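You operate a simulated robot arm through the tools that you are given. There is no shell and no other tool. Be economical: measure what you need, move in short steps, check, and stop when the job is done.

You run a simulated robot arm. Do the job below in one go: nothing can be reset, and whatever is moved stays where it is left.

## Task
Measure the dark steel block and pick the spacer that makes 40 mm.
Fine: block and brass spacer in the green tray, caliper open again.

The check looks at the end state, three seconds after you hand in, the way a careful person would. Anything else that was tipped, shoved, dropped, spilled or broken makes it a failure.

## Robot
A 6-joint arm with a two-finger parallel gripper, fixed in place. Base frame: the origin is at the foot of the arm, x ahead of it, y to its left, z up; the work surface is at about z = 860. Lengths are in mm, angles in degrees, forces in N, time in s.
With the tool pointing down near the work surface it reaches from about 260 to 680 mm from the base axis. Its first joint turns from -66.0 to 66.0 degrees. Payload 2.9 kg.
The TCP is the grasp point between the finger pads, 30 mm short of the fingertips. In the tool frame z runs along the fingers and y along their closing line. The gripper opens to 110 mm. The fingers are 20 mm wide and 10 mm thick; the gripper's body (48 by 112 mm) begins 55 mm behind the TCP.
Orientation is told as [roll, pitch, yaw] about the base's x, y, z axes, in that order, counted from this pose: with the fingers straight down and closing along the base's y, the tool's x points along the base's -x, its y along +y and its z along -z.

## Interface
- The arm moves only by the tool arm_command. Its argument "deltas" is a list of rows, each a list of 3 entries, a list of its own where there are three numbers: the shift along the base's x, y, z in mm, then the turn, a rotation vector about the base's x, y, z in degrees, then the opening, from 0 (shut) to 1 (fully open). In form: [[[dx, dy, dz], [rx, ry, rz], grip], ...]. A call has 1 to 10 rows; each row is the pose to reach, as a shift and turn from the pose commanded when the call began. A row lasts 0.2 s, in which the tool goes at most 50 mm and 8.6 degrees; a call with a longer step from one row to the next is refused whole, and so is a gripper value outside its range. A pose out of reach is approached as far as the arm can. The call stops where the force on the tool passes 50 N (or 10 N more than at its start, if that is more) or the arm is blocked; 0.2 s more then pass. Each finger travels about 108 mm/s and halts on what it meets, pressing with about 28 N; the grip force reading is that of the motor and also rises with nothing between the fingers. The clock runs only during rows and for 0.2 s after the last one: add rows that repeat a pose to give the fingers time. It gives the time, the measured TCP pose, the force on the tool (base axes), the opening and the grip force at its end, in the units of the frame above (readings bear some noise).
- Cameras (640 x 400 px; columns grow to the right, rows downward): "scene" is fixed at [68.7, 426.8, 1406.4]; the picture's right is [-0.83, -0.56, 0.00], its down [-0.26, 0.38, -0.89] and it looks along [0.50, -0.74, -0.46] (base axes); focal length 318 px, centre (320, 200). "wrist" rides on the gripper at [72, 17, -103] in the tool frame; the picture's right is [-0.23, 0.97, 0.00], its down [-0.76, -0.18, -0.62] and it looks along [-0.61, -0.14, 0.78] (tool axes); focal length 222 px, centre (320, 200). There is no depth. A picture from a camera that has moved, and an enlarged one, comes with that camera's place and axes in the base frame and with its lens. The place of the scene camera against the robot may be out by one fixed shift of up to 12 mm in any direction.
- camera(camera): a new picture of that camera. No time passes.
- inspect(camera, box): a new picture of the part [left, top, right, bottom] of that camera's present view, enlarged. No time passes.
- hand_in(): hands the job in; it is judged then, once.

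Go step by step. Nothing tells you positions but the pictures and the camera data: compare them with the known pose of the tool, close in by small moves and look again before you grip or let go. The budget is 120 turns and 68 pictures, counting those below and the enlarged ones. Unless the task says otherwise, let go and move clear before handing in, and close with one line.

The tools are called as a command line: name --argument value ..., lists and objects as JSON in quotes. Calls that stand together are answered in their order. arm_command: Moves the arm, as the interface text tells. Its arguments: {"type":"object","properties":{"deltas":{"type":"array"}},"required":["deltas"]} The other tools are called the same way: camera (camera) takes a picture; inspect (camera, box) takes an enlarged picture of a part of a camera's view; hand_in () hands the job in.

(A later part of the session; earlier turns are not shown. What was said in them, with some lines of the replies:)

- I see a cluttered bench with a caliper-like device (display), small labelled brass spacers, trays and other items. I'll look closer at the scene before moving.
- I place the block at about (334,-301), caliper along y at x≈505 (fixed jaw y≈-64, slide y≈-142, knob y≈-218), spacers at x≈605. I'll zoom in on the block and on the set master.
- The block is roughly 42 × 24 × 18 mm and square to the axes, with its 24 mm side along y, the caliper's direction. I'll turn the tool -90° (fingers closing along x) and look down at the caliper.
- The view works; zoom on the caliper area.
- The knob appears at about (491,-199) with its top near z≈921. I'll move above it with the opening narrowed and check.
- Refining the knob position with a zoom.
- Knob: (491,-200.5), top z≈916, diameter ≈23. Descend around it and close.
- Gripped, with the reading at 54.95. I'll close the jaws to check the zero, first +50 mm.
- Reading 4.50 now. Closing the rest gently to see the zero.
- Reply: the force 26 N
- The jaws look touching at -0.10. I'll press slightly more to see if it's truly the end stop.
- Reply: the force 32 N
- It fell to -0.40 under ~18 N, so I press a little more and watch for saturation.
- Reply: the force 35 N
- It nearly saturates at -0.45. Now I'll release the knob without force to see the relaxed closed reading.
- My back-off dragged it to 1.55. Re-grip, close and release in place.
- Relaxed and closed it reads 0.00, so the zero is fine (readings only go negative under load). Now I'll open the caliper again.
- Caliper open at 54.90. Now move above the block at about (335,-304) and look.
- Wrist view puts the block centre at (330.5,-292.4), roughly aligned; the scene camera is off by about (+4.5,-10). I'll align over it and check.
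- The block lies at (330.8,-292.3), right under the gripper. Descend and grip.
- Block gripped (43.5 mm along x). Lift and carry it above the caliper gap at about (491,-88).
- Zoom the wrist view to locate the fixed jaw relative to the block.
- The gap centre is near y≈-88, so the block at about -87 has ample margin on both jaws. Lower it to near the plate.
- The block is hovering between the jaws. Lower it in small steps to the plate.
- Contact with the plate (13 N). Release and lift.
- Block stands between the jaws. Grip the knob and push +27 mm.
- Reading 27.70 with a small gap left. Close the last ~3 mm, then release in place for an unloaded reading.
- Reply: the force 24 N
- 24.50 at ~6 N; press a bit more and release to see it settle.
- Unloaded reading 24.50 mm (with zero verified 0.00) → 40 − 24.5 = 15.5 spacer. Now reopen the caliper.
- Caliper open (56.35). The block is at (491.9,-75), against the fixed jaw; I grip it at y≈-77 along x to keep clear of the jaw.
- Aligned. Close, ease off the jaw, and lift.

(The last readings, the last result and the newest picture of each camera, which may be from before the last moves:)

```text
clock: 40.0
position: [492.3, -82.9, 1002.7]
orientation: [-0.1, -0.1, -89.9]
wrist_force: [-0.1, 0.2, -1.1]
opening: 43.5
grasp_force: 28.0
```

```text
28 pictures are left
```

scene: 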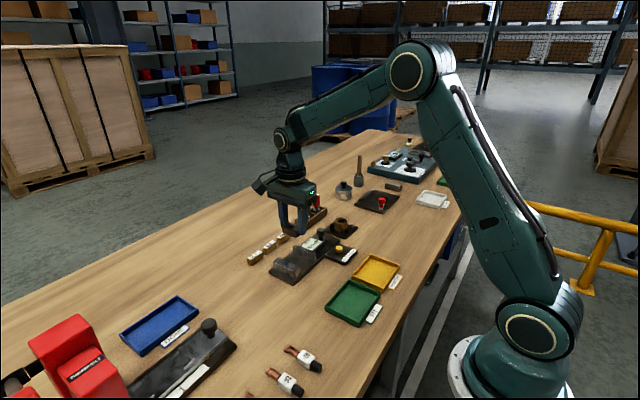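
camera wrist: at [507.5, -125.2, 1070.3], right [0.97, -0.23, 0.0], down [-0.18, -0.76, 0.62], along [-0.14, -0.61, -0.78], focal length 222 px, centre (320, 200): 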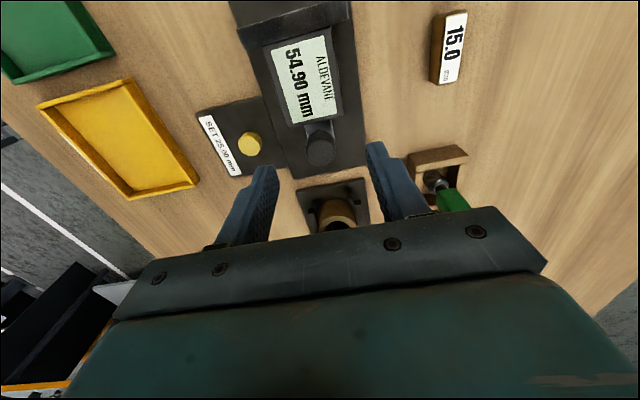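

Block held. Carry it above the green tray (centre ≈ (303,-55)).

arm_command --deltas '[[[-35, 0, 0], [0, 0, 0], 0.33], [[-72, 0, 0], [0, 0, 0], 0.33], [[-110, 1, 0], [0, 0, 0], 0.33], [[-148, 2, 0], [0, 0, 0], 0.33], [[-180, 4, 0], [0, 0, 0], 0.33], [[-188, 6, -10], [0, 0, 0], 0.33], [[-188, 6, -20], [0, 0, 0], 0.33]]'

camera --camera "wrist"

inspect --camera "scene" --box '[300, 220, 428, 330]'

```text
clock: 41.6
position: [304.1, -76.9, 982.4]
orientation: [0.0, 0.2, -90.1]
wrist_force: [0.2, 0.8, -2.1]
opening: 43.4
grasp_force: 27.6
```

```text
27 pictures are left
camera wrist: at [320.7, -5.3, 1087.1], right [0.97, -0.23, 0.0], down [-0.18, -0.76, 0.62], along [-0.14, -0.61, -0.78], focal length 222 px, centre (320, 200)
```

wrist: 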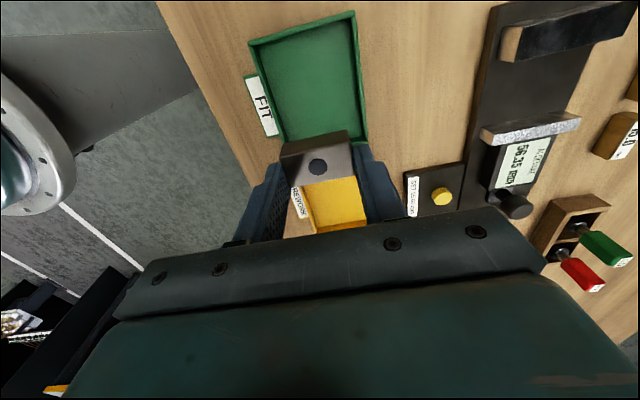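

```text
3.64 times, centred on (364, 275) of scene
camera zoom: at [68.7, 426.8, 1406.4], right [-0.83, -0.56, 0.0], down [-0.26, 0.38, -0.89], along [0.5, -0.74, -0.46], focal length 1158 px, centre (160, -73)
```

zoom: 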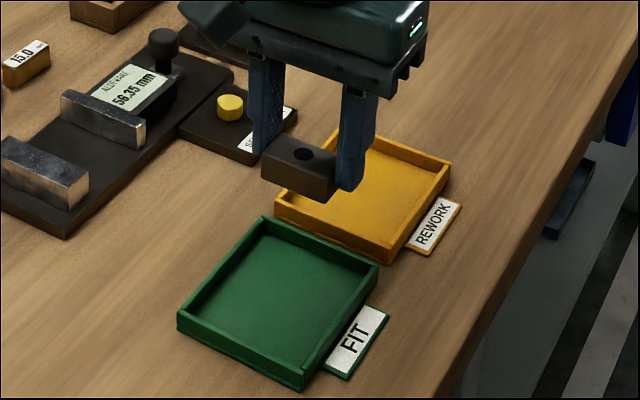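

I need the tray's inner walls precisely; zoom in.

inspect --camera "wrist" --box '[230, 0, 390, 200]'

```text
2.00 times, centred on (310, 100) of wrist
camera zoom: at [320.7, -5.3, 1087.1], right [0.97, -0.23, 0.0], down [-0.18, -0.76, 0.62], along [-0.14, -0.61, -0.78], focal length 444 px, centre (340, 400)
```

zoom: 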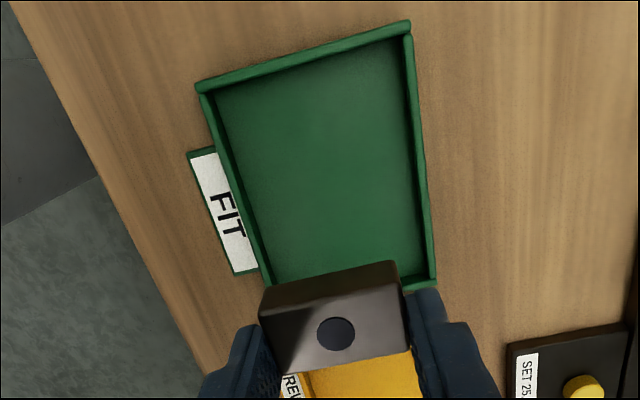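

Tray inner: x 266–344, y about -105 to -9. Lower the block to around (305,-80).

arm_command --deltas '[[[0.8, -3, -35], [0, 0, 0], 0.33], [[0.8, -3, -70], [0, 0, 0], 0.33], [[0.8, -3, -80], [0, 0, 0], 0.33], [[0.8, -3, -82], [0, 0, 0], 0.33]]'

arm_command --deltas '[[[0, 0, -1.2], [0, 0, 0], 0.33], [[0, 0, -2.2], [0, 0, 0], 0.33]]'

inspect --camera "scene" --box '[310, 240, 406, 330]'

```text
clock: 42.6
position: [305.0, -80.6, 900.5]
orientation: [0.0, -0.1, -90.0]
wrist_force: [0.1, -0.7, -2.1]
opening: 43.4
grasp_force: 28.1
```

```text
clock: 43.2
position: [304.3, -79.4, 899.2]
orientation: [0.1, 0.0, -90.0]
wrist_force: [-3.5, 1.0, 17.7]
opening: 43.0
grasp_force: 28.4
```

```text
4.44 times, centred on (358, 285) of scene
camera zoom: at [68.5, 426.8, 1406.4], right [-0.83, -0.56, 0.0], down [-0.26, 0.38, -0.89], along [0.5, -0.74, -0.46], focal length 1415 px, centre (151, -178)
```

zoom: 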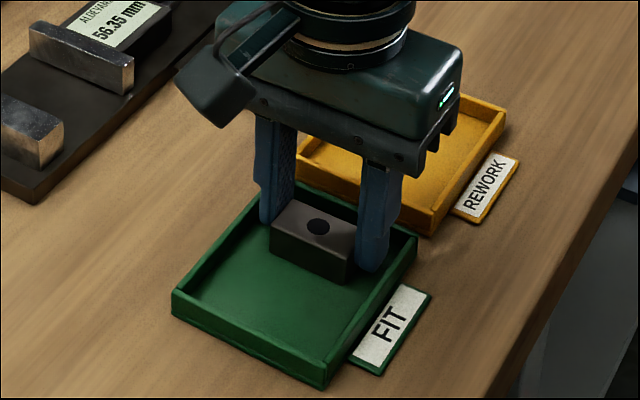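

Block touches the tray floor (18 N). Release slightly, lift, and travel toward the 15.5 spacer at about (600,-43).

arm_command --deltas '[[[0, 0, 1], [0, 0, 0], 0.4], [[0, 0, 1], [0, 0, 0], 0.45], [[0, 0, 1], [0, 0, 0], 0.45], [[0, 0, 30], [0, 0, 0], 0.45], [[0, 0, 70], [0, 0, 0], 0.45], [[0, 0, 110], [0, 0, 0], 0.45], [[40, 10, 110], [0, 0, 0], 0.45], [[85, 15, 110], [0, 0, 0], 0.45], [[130, 20, 110], [0, 0, 0], 0.45]]'

arm_command --deltas '[[[45, 5, 0], [0, 0, 0], 0.45], [[90, 10, 0], [0, 0, 0], 0.45], [[135, 15, 0], [0, 0, 0], 0.45], [[164, 17, 0], [0, 0, 0], 0.45], [[164, 17, 0], [0, 0, 0], 0.45]]'

camera --camera "wrist"

inspect --camera "scene" --box '[230, 220, 390, 330]'

```text
clock: 45.2
position: [435.4, -59.1, 1009.9]
orientation: [0.0, 0.0, -89.9]
wrist_force: [-0.6, -0.4, 0.3]
opening: 49.5
grasp_force: 0.0
```

```text
clock: 46.4
position: [598.7, -43.8, 1008.8]
orientation: [0.1, 0.0, -90.0]
wrist_force: [-0.6, -1.1, 0.7]
opening: 49.2
grasp_force: 0.0
```

```text
23 pictures are left
camera wrist: at [616.6, 28.2, 1113.4], right [0.97, -0.23, 0.0], down [-0.18, -0.76, 0.62], along [-0.14, -0.61, -0.78], focal length 222 px, centre (320, 200)
```

wrist: 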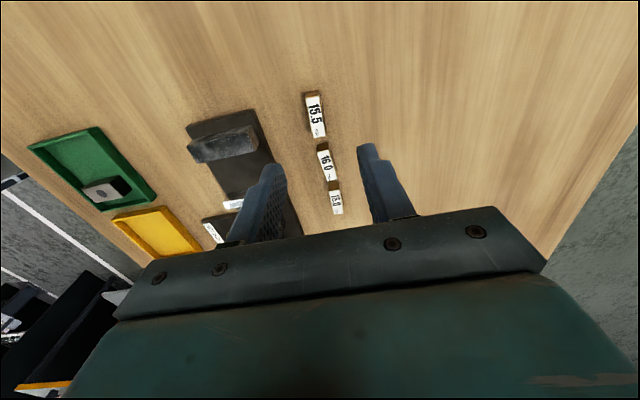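

```text
3.64 times, centred on (310, 275) of scene
camera zoom: at [68.7, 426.8, 1406.4], right [-0.83, -0.56, 0.0], down [-0.26, 0.38, -0.89], along [0.5, -0.74, -0.46], focal length 1158 px, centre (356, -73)
```

zoom: 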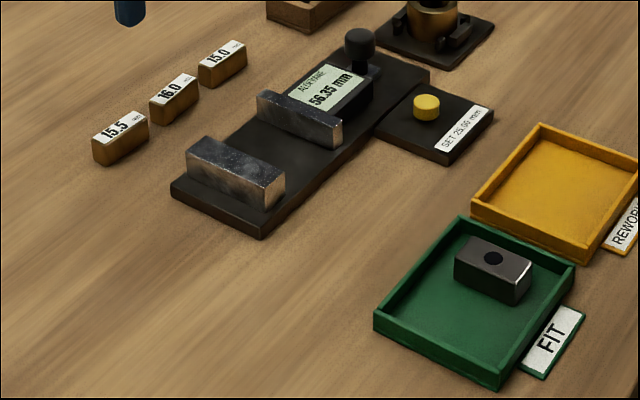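

Block is in the tray. Zoom on the 15.5 spacer.

inspect --camera "wrist" --box '[270, 80, 370, 160]'

```text
5.00 times, centred on (320, 120) of wrist
camera zoom: at [616.6, 28.2, 1113.4], right [0.97, -0.23, 0.0], down [-0.18, -0.76, 0.62], along [-0.14, -0.61, -0.78], focal length 1111 px, centre (320, 600)
```

zoom: 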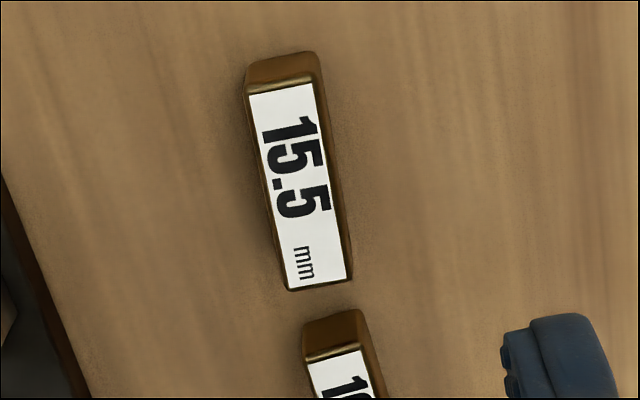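

The 15.5 spacer is centred at about (595.5,-48), ~15 mm in x by 42 in y. Descend partway and check.

arm_command --deltas '[[[-3.7, -4.4, -45], [0, 0, 0], 0.45], [[-3.7, -4.4, -85], [0, 0, 0], 0.45], [[-3.7, -4.4, -85], [0, 0, 0], 0.45]]'

inspect --camera "wrist" --box '[220, 70, 420, 210]'

```text
clock: 47.2
position: [595.9, -48.0, 922.8]
orientation: [0.0, 0.0, -89.9]
wrist_force: [0.7, -0.4, -0.1]
opening: 49.9
grasp_force: 0.0
```

```text
2.86 times, centred on (320, 140) of wrist
camera zoom: at [612.9, 23.5, 1027.7], right [0.97, -0.23, 0.0], down [-0.18, -0.76, 0.62], along [-0.14, -0.61, -0.78], focal length 635 px, centre (320, 371)
```

zoom: 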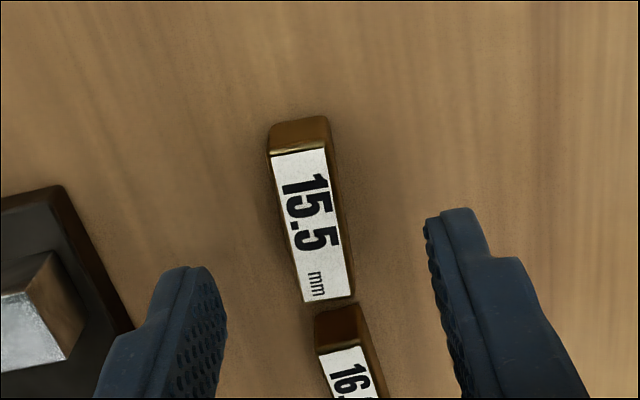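

Centred. Descend and grip the spacer.

arm_command --deltas '[[[-0.6, 0, -20], [0, 0, 0], 0.45], [[-0.6, 0, -29], [0, 0, 0], 0.45], [[-0.6, 0, -29], [0, 0, 0], 0.3], [[-0.6, 0, -29], [0, 0, 0], 0.2], [[-0.6, 0, -29], [0, 0, 0], 0.1], [[-0.6, 0, -29], [0, 0, 0], 0.1], [[-0.6, 0, -29], [0, 0, 0], 0.1]]'

inspect --camera "scene" --box '[230, 200, 310, 270]'

```text
clock: 48.8
position: [595.1, -47.0, 893.9]
orientation: [0.0, 0.0, -90.0]
wrist_force: [-0.6, -0.1, 0.7]
opening: 14.9
grasp_force: 28.2
```

```text
5.71 times, centred on (270, 235) of scene
camera zoom: at [68.7, 426.8, 1406.4], right [-0.83, -0.56, 0.0], down [-0.26, 0.38, -0.89], along [0.5, -0.74, -0.46], focal length 1820 px, centre (606, 0)
```

zoom: 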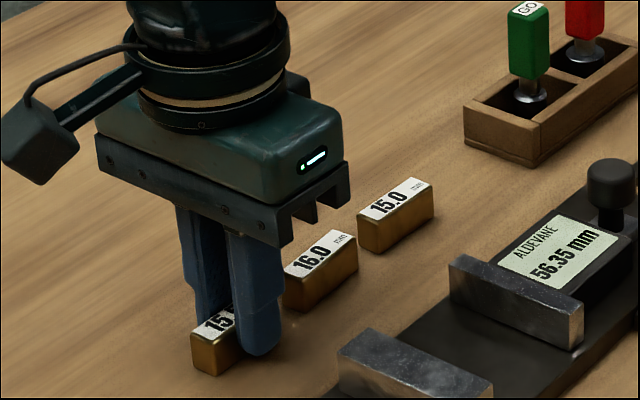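

Spacer gripped (its width is 14.9; the label is taken as the nominal size). Lift and carry it to the green tray, in front of the block at y≈-36.

arm_command --deltas '[[[0, 0, 40], [0, 0, 0], 0.1], [[0, 0, 80], [0, 0, 0], 0.1], [[0, 0, 110], [0, 0, 0], 0.1], [[-40, 1, 110], [0, 0, 0], 0.1], [[-85, 3, 110], [0, 0, 0], 0.1], [[-130, 5, 110], [0, 0, 0], 0.1], [[-170, 7, 110], [0, 0, 0], 0.1]]'

arm_command --deltas '[[[-40, 1, 0], [0, 0, 0], 0.1], [[-80, 3, 0], [0, 0, 0], 0.1], [[-110, 5, 0], [0, 0, 0], 0.1], [[-120, 5, -30], [0, 0, 0], 0.1], [[-120, 5, -30], [0, 0, 0], 0.1]]'

inspect --camera "wrist" --box '[220, 0, 420, 220]'

inspect --camera "scene" --box '[300, 220, 412, 330]'

```text
clock: 50.4
position: [421.9, -42.4, 1004.5]
orientation: [0.0, -0.1, -90.0]
wrist_force: [0.3, 0.7, -0.7]
opening: 14.9
grasp_force: 28.0
```

```text
clock: 51.6
position: [302.8, -35.3, 974.4]
orientation: [0.1, -0.1, -90.1]
wrist_force: [-0.3, 0.5, -0.2]
opening: 14.8
grasp_force: 27.4
```

```text
1.82 times, centred on (320, 110) of wrist
camera zoom: at [320.5, 35.7, 1080.1], right [0.97, -0.23, 0.0], down [-0.18, -0.76, 0.62], along [-0.14, -0.61, -0.78], focal length 404 px, centre (320, 364)
```

zoom: 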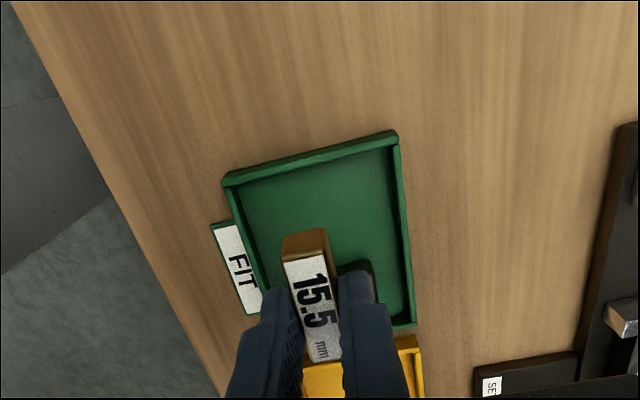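

```text
3.64 times, centred on (356, 275) of scene
camera zoom: at [68.7, 426.8, 1406.4], right [-0.83, -0.56, 0.0], down [-0.26, 0.38, -0.89], along [0.5, -0.74, -0.46], focal length 1158 px, centre (189, -73)
```

zoom: 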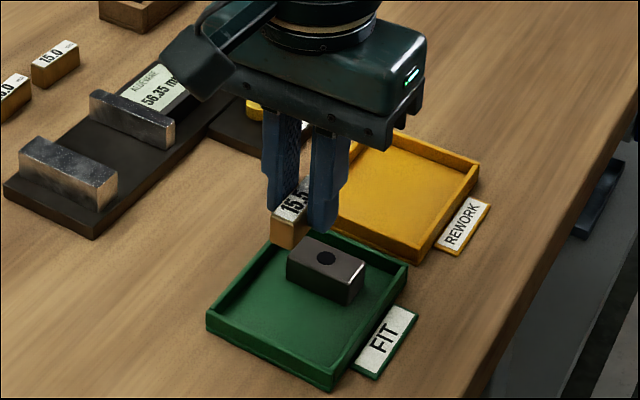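

Clearances to the block (~8 mm) and front wall (~5 mm) are fine. Lower the spacer.

arm_command --deltas '[[[1.5, -0.5, -40], [0, 0, 0], 0.1], [[1.5, -0.5, -65], [0, 0, 0], 0.1], [[1.5, -0.5, -73], [0, 0, 0], 0.1], [[1.5, -0.5, -73], [0, 0, 0], 0.1]]'

arm_command --deltas '[[[0, 0, -1.2], [0, 0, 0], 0.1], [[0, 0, -2], [0, 0, 0], 0.1]]'

inspect --camera "scene" --box '[310, 240, 406, 330]'

```text
clock: 52.6
position: [306.0, -35.3, 901.6]
orientation: [0.0, 0.0, -90.0]
wrist_force: [-1.3, 0.5, -2.0]
opening: 14.6
grasp_force: 27.9
```

```text
clock: 53.2
position: [307.0, -37.4, 899.1]
orientation: [0.0, 0.0, -90.0]
wrist_force: [-0.6, 0.9, -1.5]
opening: 14.7
grasp_force: 28.2
```

```text
4.44 times, centred on (358, 285) of scene
camera zoom: at [68.7, 426.8, 1406.4], right [-0.83, -0.56, 0.0], down [-0.26, 0.38, -0.89], along [0.5, -0.74, -0.46], focal length 1415 px, centre (151, -178)
```

zoom: 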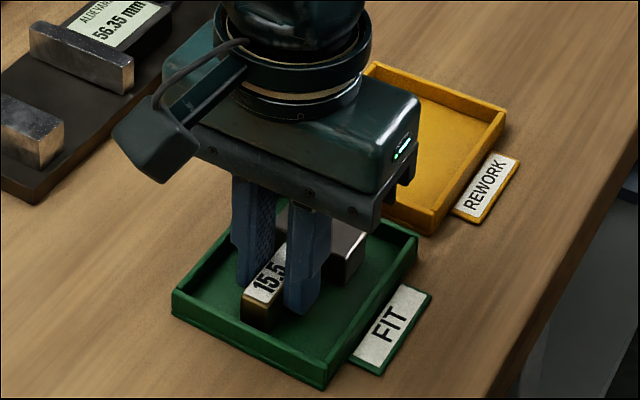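

Not yet in contact; a little lower.

arm_command --deltas '[[[0, 0, -0.7], [0, 0, 0], 0.1], [[0, 0, -1.4], [0, 0, 0], 0.1]]'

```text
clock: 53.8
position: [305.4, -36.9, 899.2]
orientation: [-0.1, -0.1, -90.1]
wrist_force: [0.6, -0.1, -0.7]
opening: 14.9
grasp_force: 27.8
```

arm_command --deltas '[[[0, 0, -0.7], [0, 0, 0], 0.1], [[0, 0, -1.2], [0, 0, 0], 0.1]]'

```text
clock: 54.4
position: [305.5, -37.2, 897.0]
orientation: [0.1, 0.0, -90.0]
wrist_force: [-4.3, -1.0, 20.6]
opening: 15.1
grasp_force: 27.9
```

Contact (≈21 N). Release and lift clear.

arm_command --deltas '[[[0, 0, 0.8], [0, 0, 0], 0.2], [[0, 0, 0.8], [0, 0, 0], 0.3], [[0, 0, 0.8], [0, 0, 0], 0.3], [[0, 0, 40], [0, 0, 0], 0.3], [[0, 0, 85], [0, 0, 0], 0.3], [[0, 0, 130], [0, 0, 0], 0.3], [[45, 0, 150], [0, 0, 0], 0.3], [[90, 0, 170], [0, 0, 0], 0.3]]'

camera --camera "scene"

inspect --camera "scene" --box '[240, 200, 400, 330]'

```text
clock: 56.2
position: [396.9, -37.1, 1067.1]
orientation: [0.0, 0.1, -90.0]
wrist_force: [-0.4, 0.1, -0.5]
opening: 32.9
grasp_force: 0.2
```

```text
15 pictures are left
```

scene: 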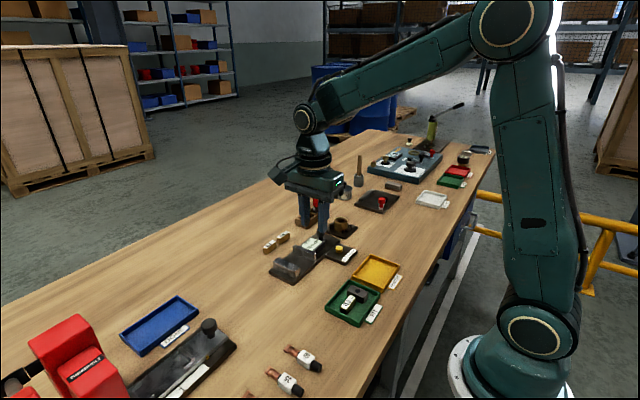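

```text
3.08 times, centred on (320, 265) of scene
camera zoom: at [68.7, 426.8, 1406.4], right [-0.83, -0.56, 0.0], down [-0.26, 0.38, -0.89], along [0.5, -0.74, -0.46], focal length 980 px, centre (320, 0)
```

zoom: 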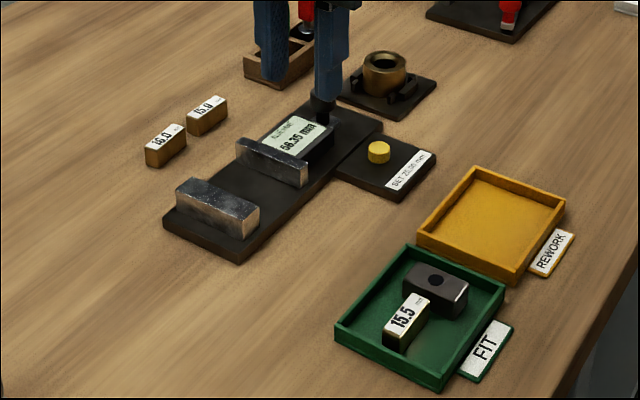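

The block and the 15.5 spacer sit in the green FIT tray, the caliper is open at 56.35, and nothing else looks disturbed. Handing in.

hand_in

```text
The job is handed in.
```

The block read 24.50 mm with the jaws closing to 0.00, so I picked the 15.5 mm spacer: both are in the green tray, the caliper is open at 56.35 mm, and the arm is clear. I relied on the spacer's label; the gripper read about 14.9 mm across its width, which I took as a different dimension.
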